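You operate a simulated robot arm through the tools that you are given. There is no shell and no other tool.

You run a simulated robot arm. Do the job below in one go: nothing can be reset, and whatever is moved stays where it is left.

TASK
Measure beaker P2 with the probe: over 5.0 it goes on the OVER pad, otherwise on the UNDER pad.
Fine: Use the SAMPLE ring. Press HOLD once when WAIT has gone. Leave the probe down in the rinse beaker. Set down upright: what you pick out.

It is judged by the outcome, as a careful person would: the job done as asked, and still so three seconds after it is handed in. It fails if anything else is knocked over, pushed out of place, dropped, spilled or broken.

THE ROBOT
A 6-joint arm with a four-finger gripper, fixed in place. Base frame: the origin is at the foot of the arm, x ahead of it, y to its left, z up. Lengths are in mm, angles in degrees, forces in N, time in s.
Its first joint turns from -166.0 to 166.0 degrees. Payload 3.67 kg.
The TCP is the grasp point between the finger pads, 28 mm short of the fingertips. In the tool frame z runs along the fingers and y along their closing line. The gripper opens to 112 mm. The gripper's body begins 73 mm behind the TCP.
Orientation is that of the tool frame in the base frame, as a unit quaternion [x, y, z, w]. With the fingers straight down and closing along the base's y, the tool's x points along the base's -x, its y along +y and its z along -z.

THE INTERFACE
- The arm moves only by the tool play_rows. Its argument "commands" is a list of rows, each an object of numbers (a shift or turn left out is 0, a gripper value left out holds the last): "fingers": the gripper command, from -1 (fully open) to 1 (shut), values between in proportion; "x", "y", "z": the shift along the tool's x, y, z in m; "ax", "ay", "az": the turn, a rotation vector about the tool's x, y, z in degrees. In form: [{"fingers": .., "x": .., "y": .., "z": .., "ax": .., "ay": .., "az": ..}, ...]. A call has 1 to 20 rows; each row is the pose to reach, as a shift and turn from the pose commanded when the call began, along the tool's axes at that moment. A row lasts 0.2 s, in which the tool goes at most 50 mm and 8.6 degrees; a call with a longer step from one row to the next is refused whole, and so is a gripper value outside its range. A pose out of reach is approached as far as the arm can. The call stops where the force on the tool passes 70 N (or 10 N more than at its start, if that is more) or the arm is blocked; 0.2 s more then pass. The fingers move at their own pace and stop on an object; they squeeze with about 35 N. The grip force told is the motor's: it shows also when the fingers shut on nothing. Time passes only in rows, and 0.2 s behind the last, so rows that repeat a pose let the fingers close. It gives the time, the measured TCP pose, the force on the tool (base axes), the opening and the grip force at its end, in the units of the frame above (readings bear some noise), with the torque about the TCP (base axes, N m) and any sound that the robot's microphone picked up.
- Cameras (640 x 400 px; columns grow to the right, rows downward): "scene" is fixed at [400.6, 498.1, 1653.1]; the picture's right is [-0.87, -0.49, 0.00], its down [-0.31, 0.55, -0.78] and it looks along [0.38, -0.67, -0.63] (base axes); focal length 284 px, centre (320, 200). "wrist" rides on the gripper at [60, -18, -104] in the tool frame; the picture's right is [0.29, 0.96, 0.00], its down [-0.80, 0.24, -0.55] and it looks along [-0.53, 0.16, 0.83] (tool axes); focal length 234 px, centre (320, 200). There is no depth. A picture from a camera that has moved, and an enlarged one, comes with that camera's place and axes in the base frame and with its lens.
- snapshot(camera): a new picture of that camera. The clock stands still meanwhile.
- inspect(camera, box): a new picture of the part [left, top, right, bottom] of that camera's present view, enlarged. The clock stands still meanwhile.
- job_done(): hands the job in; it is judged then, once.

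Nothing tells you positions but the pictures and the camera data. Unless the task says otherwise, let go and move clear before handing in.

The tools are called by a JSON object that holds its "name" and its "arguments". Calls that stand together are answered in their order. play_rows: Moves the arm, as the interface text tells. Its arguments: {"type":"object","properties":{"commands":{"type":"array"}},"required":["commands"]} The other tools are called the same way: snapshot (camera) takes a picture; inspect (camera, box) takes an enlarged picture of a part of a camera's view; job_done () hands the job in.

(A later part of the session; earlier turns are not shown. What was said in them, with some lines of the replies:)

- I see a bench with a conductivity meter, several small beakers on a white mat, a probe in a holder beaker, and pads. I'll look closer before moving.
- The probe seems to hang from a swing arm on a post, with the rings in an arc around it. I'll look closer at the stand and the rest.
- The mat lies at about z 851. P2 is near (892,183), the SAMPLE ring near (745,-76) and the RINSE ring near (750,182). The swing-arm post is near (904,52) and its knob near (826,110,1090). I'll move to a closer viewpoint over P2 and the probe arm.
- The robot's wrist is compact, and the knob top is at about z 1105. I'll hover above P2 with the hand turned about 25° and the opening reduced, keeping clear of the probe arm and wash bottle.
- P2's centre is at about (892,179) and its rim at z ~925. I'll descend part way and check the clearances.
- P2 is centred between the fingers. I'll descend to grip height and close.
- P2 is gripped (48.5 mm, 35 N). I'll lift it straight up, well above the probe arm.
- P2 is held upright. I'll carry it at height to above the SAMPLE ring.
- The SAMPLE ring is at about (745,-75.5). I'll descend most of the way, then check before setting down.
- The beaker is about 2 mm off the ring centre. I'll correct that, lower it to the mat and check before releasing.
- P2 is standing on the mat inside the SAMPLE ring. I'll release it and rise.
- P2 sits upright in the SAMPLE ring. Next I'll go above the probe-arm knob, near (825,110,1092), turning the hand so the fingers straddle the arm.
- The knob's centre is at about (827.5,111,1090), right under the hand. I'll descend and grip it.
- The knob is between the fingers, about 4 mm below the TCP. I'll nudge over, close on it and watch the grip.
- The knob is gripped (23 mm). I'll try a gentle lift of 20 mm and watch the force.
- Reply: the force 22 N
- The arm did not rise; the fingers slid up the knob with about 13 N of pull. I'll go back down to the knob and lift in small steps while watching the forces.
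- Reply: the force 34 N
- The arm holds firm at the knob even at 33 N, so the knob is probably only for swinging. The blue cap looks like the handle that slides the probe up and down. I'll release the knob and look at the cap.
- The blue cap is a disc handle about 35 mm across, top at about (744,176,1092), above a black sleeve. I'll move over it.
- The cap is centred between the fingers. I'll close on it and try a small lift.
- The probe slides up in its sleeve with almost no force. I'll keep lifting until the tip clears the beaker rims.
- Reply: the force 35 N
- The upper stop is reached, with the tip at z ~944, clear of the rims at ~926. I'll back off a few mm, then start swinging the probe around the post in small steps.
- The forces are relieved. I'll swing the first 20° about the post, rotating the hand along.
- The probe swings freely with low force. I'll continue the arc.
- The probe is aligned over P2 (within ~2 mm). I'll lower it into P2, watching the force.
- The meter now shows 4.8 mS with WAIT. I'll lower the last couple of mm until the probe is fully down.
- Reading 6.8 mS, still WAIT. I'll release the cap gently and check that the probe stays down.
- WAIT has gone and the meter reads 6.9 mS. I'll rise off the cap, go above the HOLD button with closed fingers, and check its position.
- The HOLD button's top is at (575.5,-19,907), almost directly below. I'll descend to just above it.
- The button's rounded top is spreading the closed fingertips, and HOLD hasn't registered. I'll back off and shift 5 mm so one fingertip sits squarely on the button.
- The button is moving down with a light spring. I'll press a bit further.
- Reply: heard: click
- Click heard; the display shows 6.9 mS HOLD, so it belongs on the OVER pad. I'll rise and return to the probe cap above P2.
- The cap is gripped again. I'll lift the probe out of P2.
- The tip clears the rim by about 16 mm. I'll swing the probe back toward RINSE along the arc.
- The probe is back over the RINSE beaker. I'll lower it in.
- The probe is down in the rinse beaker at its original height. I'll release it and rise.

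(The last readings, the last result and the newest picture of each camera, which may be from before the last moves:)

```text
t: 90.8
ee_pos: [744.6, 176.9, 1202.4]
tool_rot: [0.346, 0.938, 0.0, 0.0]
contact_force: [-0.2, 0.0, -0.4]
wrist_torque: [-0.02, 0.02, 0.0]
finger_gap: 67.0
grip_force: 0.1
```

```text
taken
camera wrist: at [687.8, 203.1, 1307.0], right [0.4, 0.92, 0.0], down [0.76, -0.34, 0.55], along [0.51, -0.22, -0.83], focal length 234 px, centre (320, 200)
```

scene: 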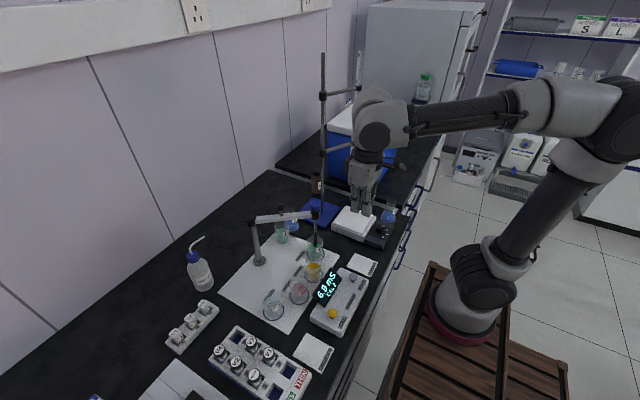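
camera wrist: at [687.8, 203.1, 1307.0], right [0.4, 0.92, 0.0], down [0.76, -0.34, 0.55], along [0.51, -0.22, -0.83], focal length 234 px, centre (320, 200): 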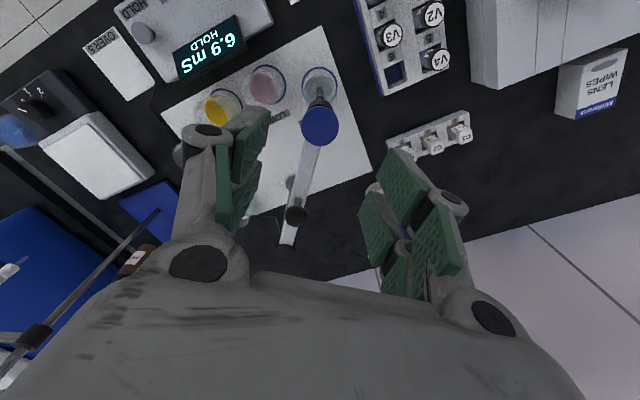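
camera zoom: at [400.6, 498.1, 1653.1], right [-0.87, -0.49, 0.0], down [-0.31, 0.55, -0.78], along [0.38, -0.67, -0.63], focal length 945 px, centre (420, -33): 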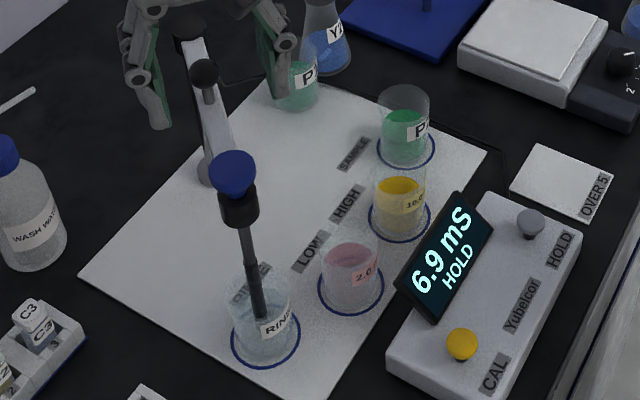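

The probe stays down in the rinse beaker. Now I'll go back above P2 on the SAMPLE ring.

{"name": "play_rows", "arguments": {"commands": [{"fingers": -0.5, "x": -0.0206, "y": -0.0238, "az": -2}, {"x": -0.0412, "y": -0.0476, "az": -4}, {"x": -0.0617, "y": -0.0714, "az": -6}, {"x": -0.0823, "y": -0.0953, "az": -8}, {"x": -0.1029, "y": -0.1191, "az": -10}, {"x": -0.1235, "y": -0.1429, "az": -12}, {"x": -0.144, "y": -0.1667, "az": -14}, {"x": -0.1646, "y": -0.1905, "az": -15.5}, {"x": -0.1646, "y": -0.1905, "az": -15.5}]}}

{"name": "snapshot", "arguments": {"camera": "wrist"}}

{"name": "inspect", "arguments": {"camera": "wrist", "box": [270, 40, 370, 140]}}

```text
t: 92.8
ee_pos: [745.8, -73.6, 1201.9]
tool_rot: [0.216, 0.976, 0.001, 0.0]
contact_force: [0.3, 0.1, -0.1]
wrist_torque: [0.01, -0.03, -0.01]
finger_gap: 84.1
grip_force: 0.0
```

```text
taken
camera wrist: at [684.4, -64.9, 1305.9], right [0.14, 0.99, 0.0], down [0.82, -0.12, 0.55], along [0.55, -0.08, -0.83], focal length 234 px, centre (320, 200)
```

wrist: 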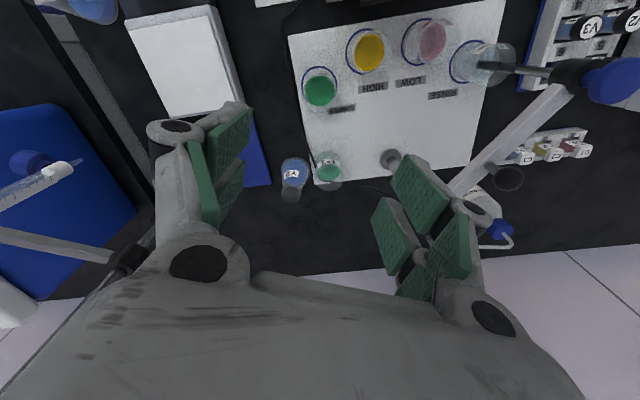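

```text
4.00 times, centred on (320, 90) of wrist
camera zoom: at [684.4, -64.9, 1305.9], right [0.14, 0.99, 0.0], down [0.82, -0.12, 0.55], along [0.55, -0.08, -0.83], focal length 937 px, centre (320, 640)
```

zoom: 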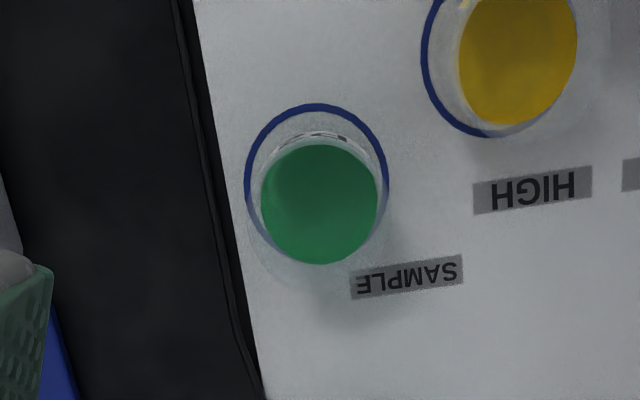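

P2 is directly below. I'll descend and grip it.

{"name": "play_rows", "arguments": {"commands": [{"fingers": -0.32, "x": -0.0005, "y": 0.0004, "z": 0.03}, {"x": -0.0005, "y": 0.0004, "z": 0.065}, {"x": -0.0005, "y": 0.0004, "z": 0.1}, {"x": -0.0005, "y": 0.0004, "z": 0.135}, {"x": -0.0005, "y": 0.0004, "z": 0.17}, {"x": -0.0005, "y": 0.0004, "z": 0.2}, {"x": -0.0005, "y": 0.0004, "z": 0.225}, {"x": -0.0005, "y": 0.0004, "z": 0.235}, {"x": -0.0005, "y": 0.0004, "z": 0.235}]}}

{"name": "snapshot", "arguments": {"camera": "wrist"}}

{"name": "inspect", "arguments": {"camera": "scene", "box": [280, 190, 360, 290]}}

```text
t: 94.8
ee_pos: [745.9, -73.8, 968.3]
tool_rot: [0.216, 0.976, 0.0, 0.0]
contact_force: [0.3, -0.6, -0.6]
wrist_torque: [-0.02, 0.0, 0.02]
finger_gap: 74.0
grip_force: 0.0
```

```text
taken
camera wrist: at [684.8, -64.0, 1071.7], right [0.14, 0.99, 0.0], down [0.82, -0.12, 0.55], along [0.55, -0.08, -0.83], focal length 234 px, centre (320, 200)
```

wrist: 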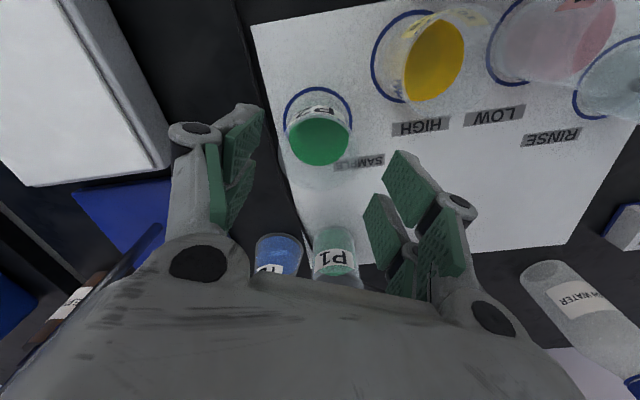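

```text
4.00 times, centred on (320, 240) of scene
camera zoom: at [400.6, 498.1, 1653.1], right [-0.87, -0.49, 0.0], down [-0.31, 0.55, -0.78], along [0.38, -0.67, -0.63], focal length 1134 px, centre (320, 40)
```

zoom: 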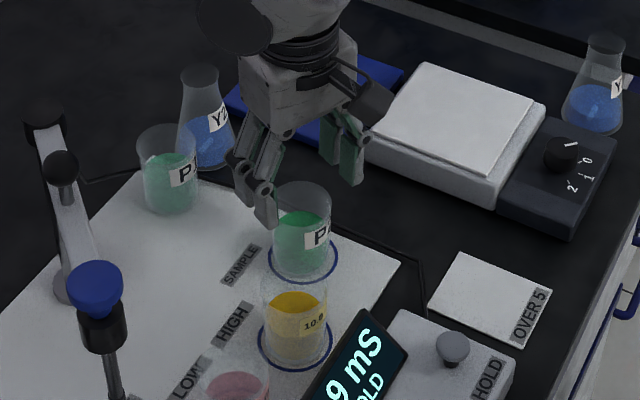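

{"name": "play_rows", "arguments": {"commands": [{"fingers": -0.32, "z": 0.02}, {"z": 0.04}, {"z": 0.058}, {"z": 0.066}, {"z": 0.066}, {"fingers": -0.1, "z": 0.066}, {"fingers": 0.1, "z": 0.066}, {"fingers": 0.3, "z": 0.066}, {"fingers": 0.3, "z": 0.066}]}}

{"name": "snapshot", "arguments": {"camera": "wrist"}}

{"name": "inspect", "arguments": {"camera": "scene", "box": [280, 190, 360, 290]}}

```text
t: 96.8
ee_pos: [745.6, -74.4, 901.6]
tool_rot: [0.216, 0.976, 0.0, 0.0]
contact_force: [-0.5, 0.0, -0.1]
wrist_torque: [0.04, 0.03, -0.02]
finger_gap: 48.7
grip_force: 35.2
```

```text
taken
camera wrist: at [685.2, -64.3, 1005.3], right [0.14, 0.99, 0.0], down [0.82, -0.12, 0.55], along [0.55, -0.08, -0.83], focal length 234 px, centre (320, 200)
```

wrist: 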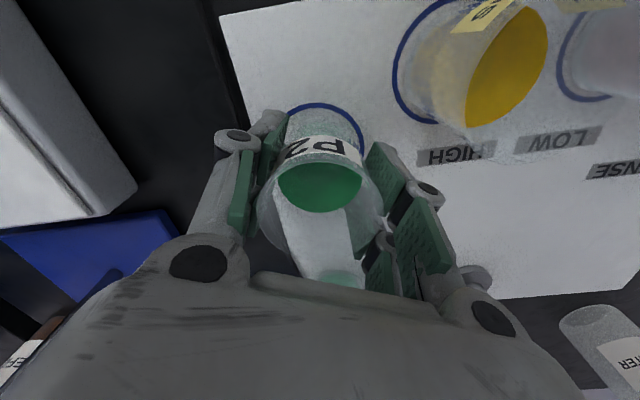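

```text
4.00 times, centred on (320, 240) of scene
camera zoom: at [400.6, 498.1, 1653.1], right [-0.87, -0.49, 0.0], down [-0.31, 0.55, -0.78], along [0.38, -0.67, -0.63], focal length 1134 px, centre (320, 40)
```

zoom: 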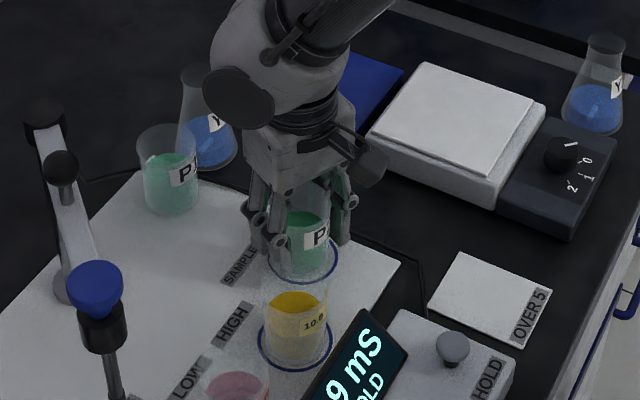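

P2 is gripped. I'll lift it and carry it over the OVER pad.

{"name": "play_rows", "arguments": {"commands": [{"fingers": 0.3, "z": -0.01}, {"z": -0.03}, {"z": -0.055}, {"z": -0.08}, {"z": -0.105}, {"z": -0.13}, {"z": -0.15}, {"z": -0.16}, {"x": 0.0108, "y": -0.0089, "z": -0.16}, {"x": 0.0324, "y": -0.0268, "z": -0.16}, {"x": 0.054, "y": -0.0446, "z": -0.16}, {"x": 0.0755, "y": -0.0625, "z": -0.16}, {"x": 0.0971, "y": -0.0803, "z": -0.16}, {"x": 0.1187, "y": -0.0982, "z": -0.16}, {"x": 0.1295, "y": -0.1071, "z": -0.16}, {"x": 0.1295, "y": -0.1071, "z": -0.16}]}}

{"name": "snapshot", "arguments": {"camera": "wrist"}}

{"name": "snapshot", "arguments": {"camera": "scene"}}

```text
t: 100.2
ee_pos: [582.8, -117.4, 1062.4]
tool_rot: [0.216, 0.976, 0.001, 0.0]
contact_force: [-0.8, -1.3, -0.8]
wrist_torque: [0.01, 0.02, 0.0]
finger_gap: 48.3
grip_force: 35.0
```

```text
taken
camera wrist: at [522.4, -106.7, 1165.4], right [0.14, 0.99, 0.0], down [0.82, -0.12, 0.55], along [0.55, -0.08, -0.83], focal length 234 px, centre (320, 200)
```

wrist: 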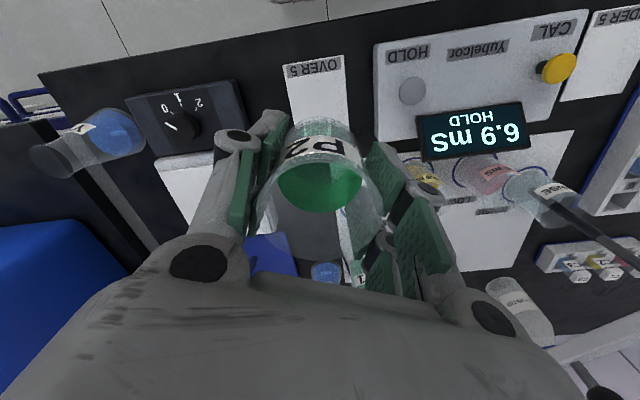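

```text
taken
```

scene: 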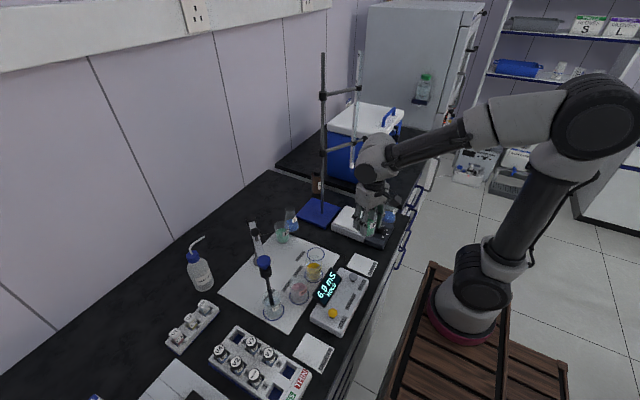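

{"name": "inspect", "arguments": {"camera": "wrist", "box": [250, 40, 390, 180]}}

{"name": "inspect", "arguments": {"camera": "scene", "box": [330, 200, 410, 300]}}

```text
2.86 times, centred on (320, 110) of wrist
camera zoom: at [522.4, -106.7, 1165.4], right [0.14, 0.99, 0.0], down [0.82, -0.12, 0.55], along [0.55, -0.08, -0.83], focal length 669 px, centre (320, 457)
```

zoom: 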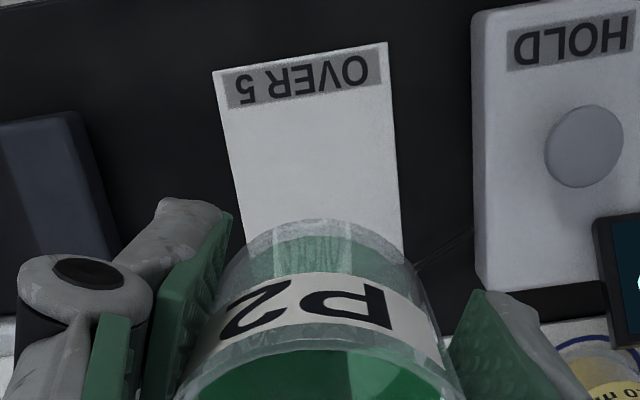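

```text
4.00 times, centred on (370, 250) of scene
camera zoom: at [400.6, 498.1, 1653.1], right [-0.87, -0.49, 0.0], down [-0.31, 0.55, -0.78], along [0.38, -0.67, -0.63], focal length 1134 px, centre (120, 0)
```

zoom: 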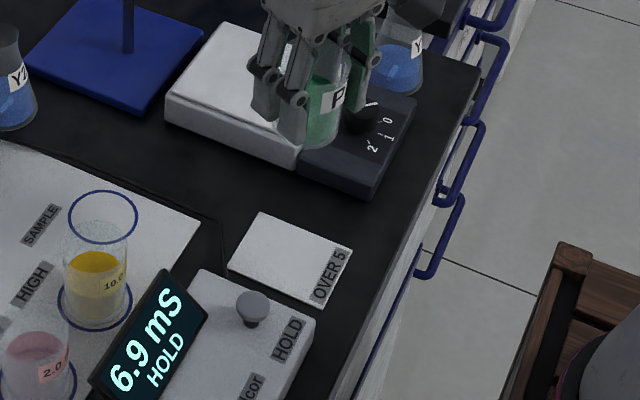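

P2 is above the centre of the OVER pad, (580,-117). I'll lower it most of the way.

{"name": "play_rows", "arguments": {"commands": [{"fingers": 0.3, "z": 0.01}, {"z": 0.03}, {"z": 0.055}, {"z": 0.08}, {"z": 0.105}, {"z": 0.125}, {"z": 0.14}, {"z": 0.15}, {"z": 0.156}, {"z": 0.156}]}}

{"name": "inspect", "arguments": {"camera": "scene", "box": [330, 210, 410, 310]}}

{"name": "snapshot", "arguments": {"camera": "wrist"}}

```text
t: 102.4
ee_pos: [583.9, -116.7, 905.6]
tool_rot: [0.217, 0.976, 0.001, 0.0]
contact_force: [-0.4, 0.2, -1.3]
wrist_torque: [0.03, -0.01, 0.03]
finger_gap: 48.4
grip_force: 34.7
```

```text
4.00 times, centred on (370, 260) of scene
camera zoom: at [400.6, 498.1, 1653.1], right [-0.87, -0.49, 0.0], down [-0.31, 0.55, -0.78], along [0.38, -0.67, -0.63], focal length 1134 px, centre (120, -40)
```

zoom: 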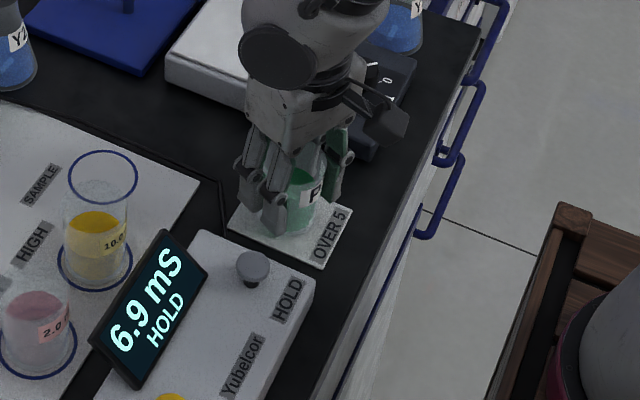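

```text
taken
camera wrist: at [522.3, -106.4, 1008.7], right [0.14, 0.99, 0.0], down [0.82, -0.12, 0.55], along [0.55, -0.08, -0.83], focal length 234 px, centre (320, 200)
```

wrist: 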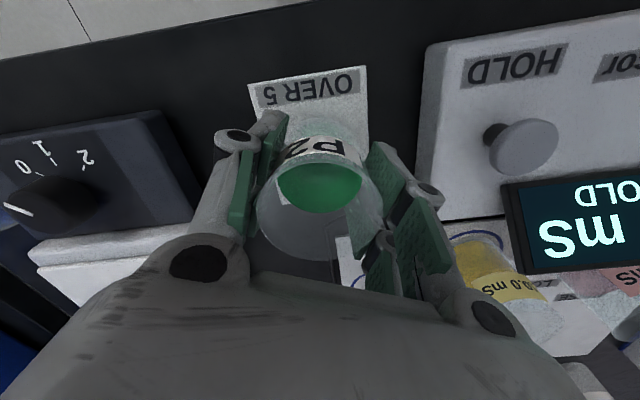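

{"name": "play_rows", "arguments": {"commands": [{"fingers": 0.3, "z": 0.001}, {"z": 0.002}, {"z": 0.002}]}}

{"name": "inspect", "arguments": {"camera": "scene", "box": [350, 240, 390, 290]}}

```text
t: 103.2
ee_pos: [583.4, -115.9, 903.9]
tool_rot: [0.217, 0.976, 0.001, 0.001]
contact_force: [-1.1, -0.5, -0.9]
wrist_torque: [-0.03, 0.0, 0.01]
finger_gap: 48.4
grip_force: 35.1
```

```text
8.00 times, centred on (370, 265) of scene
camera zoom: at [400.6, 498.1, 1653.1], right [-0.87, -0.49, 0.0], down [-0.31, 0.55, -0.78], along [0.38, -0.67, -0.63], focal length 2268 px, centre (-80, -320)
```

zoom: 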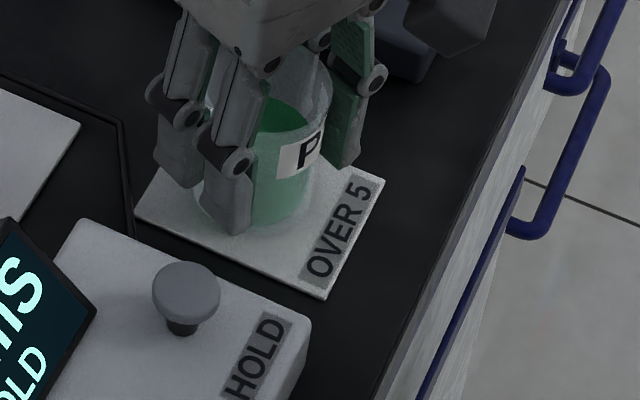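

{"name": "play_rows", "arguments": {"commands": [{"fingers": 0.3, "z": 0.001}, {"z": 0.001}]}}

```text
t: 103.8
ee_pos: [583.6, -116.0, 903.1]
tool_rot: [0.217, 0.976, 0.001, 0.0]
contact_force: [0.0, -0.3, -1.6]
wrist_torque: [0.01, -0.02, -0.04]
finger_gap: 48.6
grip_force: 34.7
```

{"name": "play_rows", "arguments": {"commands": [{"fingers": 0.3, "z": 0.001}, {"z": 0.001}]}}

```text
t: 104.4
ee_pos: [583.5, -115.9, 902.0]
tool_rot: [0.216, 0.976, 0.001, -0.001]
contact_force: [0.7, 0.2, -1.2]
wrist_torque: [0.01, 0.01, 0.02]
finger_gap: 48.7
grip_force: 35.0
```

{"name": "play_rows", "arguments": {"commands": [{"fingers": 0.3, "z": 0.001}, {"z": 0.001}]}}

```text
t: 105.0
ee_pos: [584.7, -115.9, 899.3]
tool_rot: [0.216, 0.976, 0.001, 0.0]
contact_force: [0.2, 0.2, -1.0]
wrist_torque: [0.0, -0.02, 0.0]
finger_gap: 48.4
grip_force: 35.1
```

{"name": "play_rows", "arguments": {"commands": [{"fingers": 0.3, "z": 0.001}, {"z": 0.001}]}}

```text
t: 105.6
ee_pos: [585.1, -115.7, 899.2]
tool_rot: [0.216, 0.976, 0.001, 0.0]
contact_force: [-0.6, -1.1, 8.9]
wrist_torque: [-0.22, 0.08, -0.02]
finger_gap: 48.6
grip_force: 34.7
```

P2 is touching the pad (about 10 N up). I'll check, then release and rise straight up.

{"name": "inspect", "arguments": {"camera": "scene", "box": [350, 240, 390, 290]}}

{"name": "play_rows", "arguments": {"commands": [{"fingers": 0.1}, {"fingers": -0.1}, {"fingers": -0.32}, {"fingers": -0.32}, {"fingers": -0.32, "z": -0.02}, {"z": -0.045}, {"z": -0.075}, {"z": -0.11}, {"z": -0.15}, {"z": -0.19}, {"z": -0.23}, {"z": -0.27}, {"z": -0.27}]}}

{"name": "snapshot", "arguments": {"camera": "scene"}}

{"name": "inspect", "arguments": {"camera": "scene", "box": [340, 230, 400, 300]}}

{"name": "snapshot", "arguments": {"camera": "wrist"}}

```text
8.00 times, centred on (370, 265) of scene
camera zoom: at [400.6, 498.1, 1653.1], right [-0.87, -0.49, 0.0], down [-0.31, 0.55, -0.78], along [0.38, -0.67, -0.63], focal length 2268 px, centre (-80, -320)
```

zoom: 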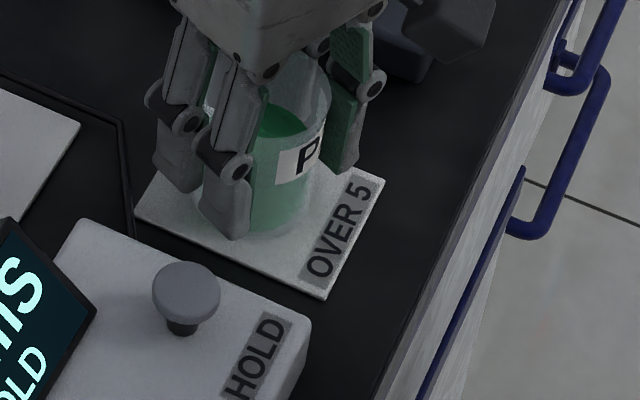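

```text
t: 108.4
ee_pos: [584.2, -115.9, 1168.8]
tool_rot: [0.217, 0.976, 0.001, 0.0]
contact_force: [0.1, 0.2, 0.3]
wrist_torque: [-0.01, 0.0, -0.01]
finger_gap: 74.0
grip_force: 0.2
```

```text
taken
```

scene: 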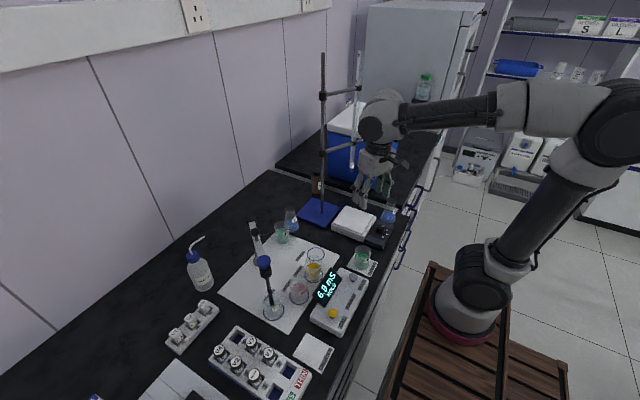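

```text
5.71 times, centred on (370, 265) of scene
camera zoom: at [400.6, 498.1, 1653.1], right [-0.87, -0.49, 0.0], down [-0.31, 0.55, -0.78], along [0.38, -0.67, -0.63], focal length 1620 px, centre (34, -171)
```

zoom: 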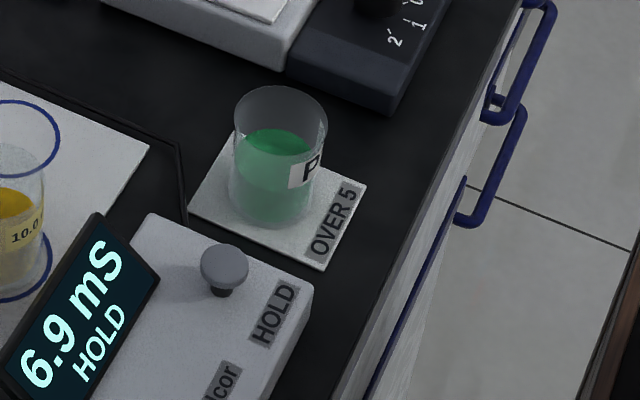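

```text
taken
camera wrist: at [523.3, -106.1, 1273.0], right [0.14, 0.99, 0.0], down [0.82, -0.12, 0.55], along [0.55, -0.08, -0.83], focal length 234 px, centre (320, 200)
```

wrist: 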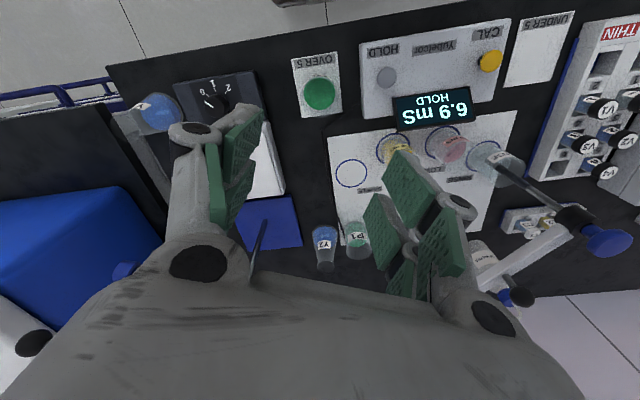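

{"name": "inspect", "arguments": {"camera": "wrist", "box": [280, 40, 360, 130]}}

{"name": "inspect", "arguments": {"camera": "scene", "box": [180, 200, 380, 330]}}

{"name": "inspect", "arguments": {"camera": "scene", "box": [240, 240, 320, 330]}}

```text
4.44 times, centred on (320, 85) of wrist
camera zoom: at [523.3, -106.1, 1273.0], right [0.14, 0.99, 0.0], down [0.82, -0.12, 0.55], along [0.55, -0.08, -0.83], focal length 1041 px, centre (320, 711)
```

zoom: 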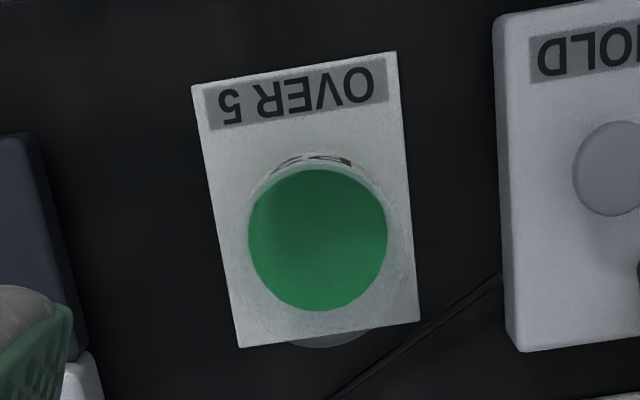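

```text
3.08 times, centred on (280, 265) of scene
camera zoom: at [400.6, 498.1, 1653.1], right [-0.87, -0.49, 0.0], down [-0.31, 0.55, -0.78], along [0.38, -0.67, -0.63], focal length 872 px, centre (443, 0)
```

zoom: 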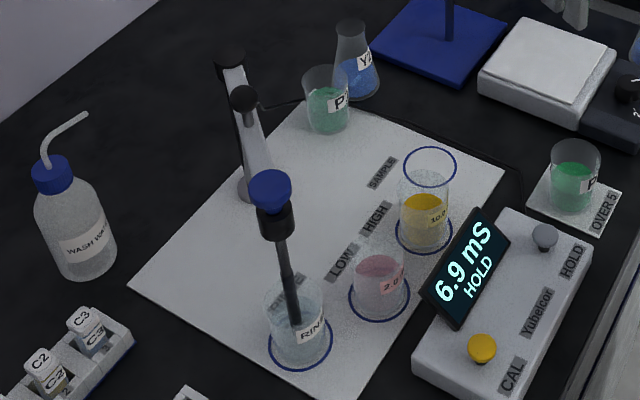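

```text
4.44 times, centred on (280, 285) of scene
camera zoom: at [400.6, 498.1, 1653.1], right [-0.87, -0.49, 0.0], down [-0.31, 0.55, -0.78], along [0.38, -0.67, -0.63], focal length 1260 px, centre (498, -178)
```

zoom: 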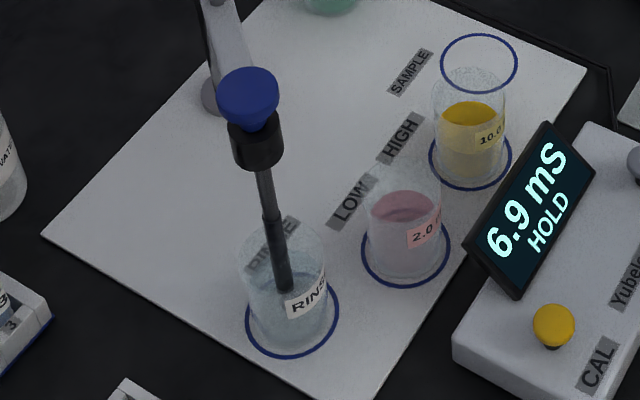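

P2 read 6.9 mS and HOLD was pressed once. P2 now stands upright on the OVER pad, the probe is down in the rinse beaker, and nothing else has moved. The hand is clear, so I'm handing in.

{"name": "job_done", "arguments": {}}

```text
The job is handed in.
```

P2 measured 6.9 mS, above the 5.0 limit, so it now stands upright on the OVER pad.

- **Measurement:** I set P2 on the SAMPLE ring and lowered the probe into it. Once WAIT had gone I pressed HOLD once. There was a single click, and the display showed 6.9 mS HOLD.
- **HOLD press:** My first attempt slipped on the rounded button and did not register. I backed off and pressed again, so only one press counted.
- **Knob on the probe arm:** Before working out that the blue cap lifts the probe, I pulled upward on the black knob with at least 33 N. The arm did not move and showed no change afterwards.
- **Calibration:** I took the meter's "CAL 2" to mean it was already calibrated at two points. I did not check it against the LOW and HIGH standards.
- **Probe:** It is back down in the rinse beaker at its original height.

In the last pictures everything else was in its original place and nothing was spilled. The hand was clear when I handed the job in.
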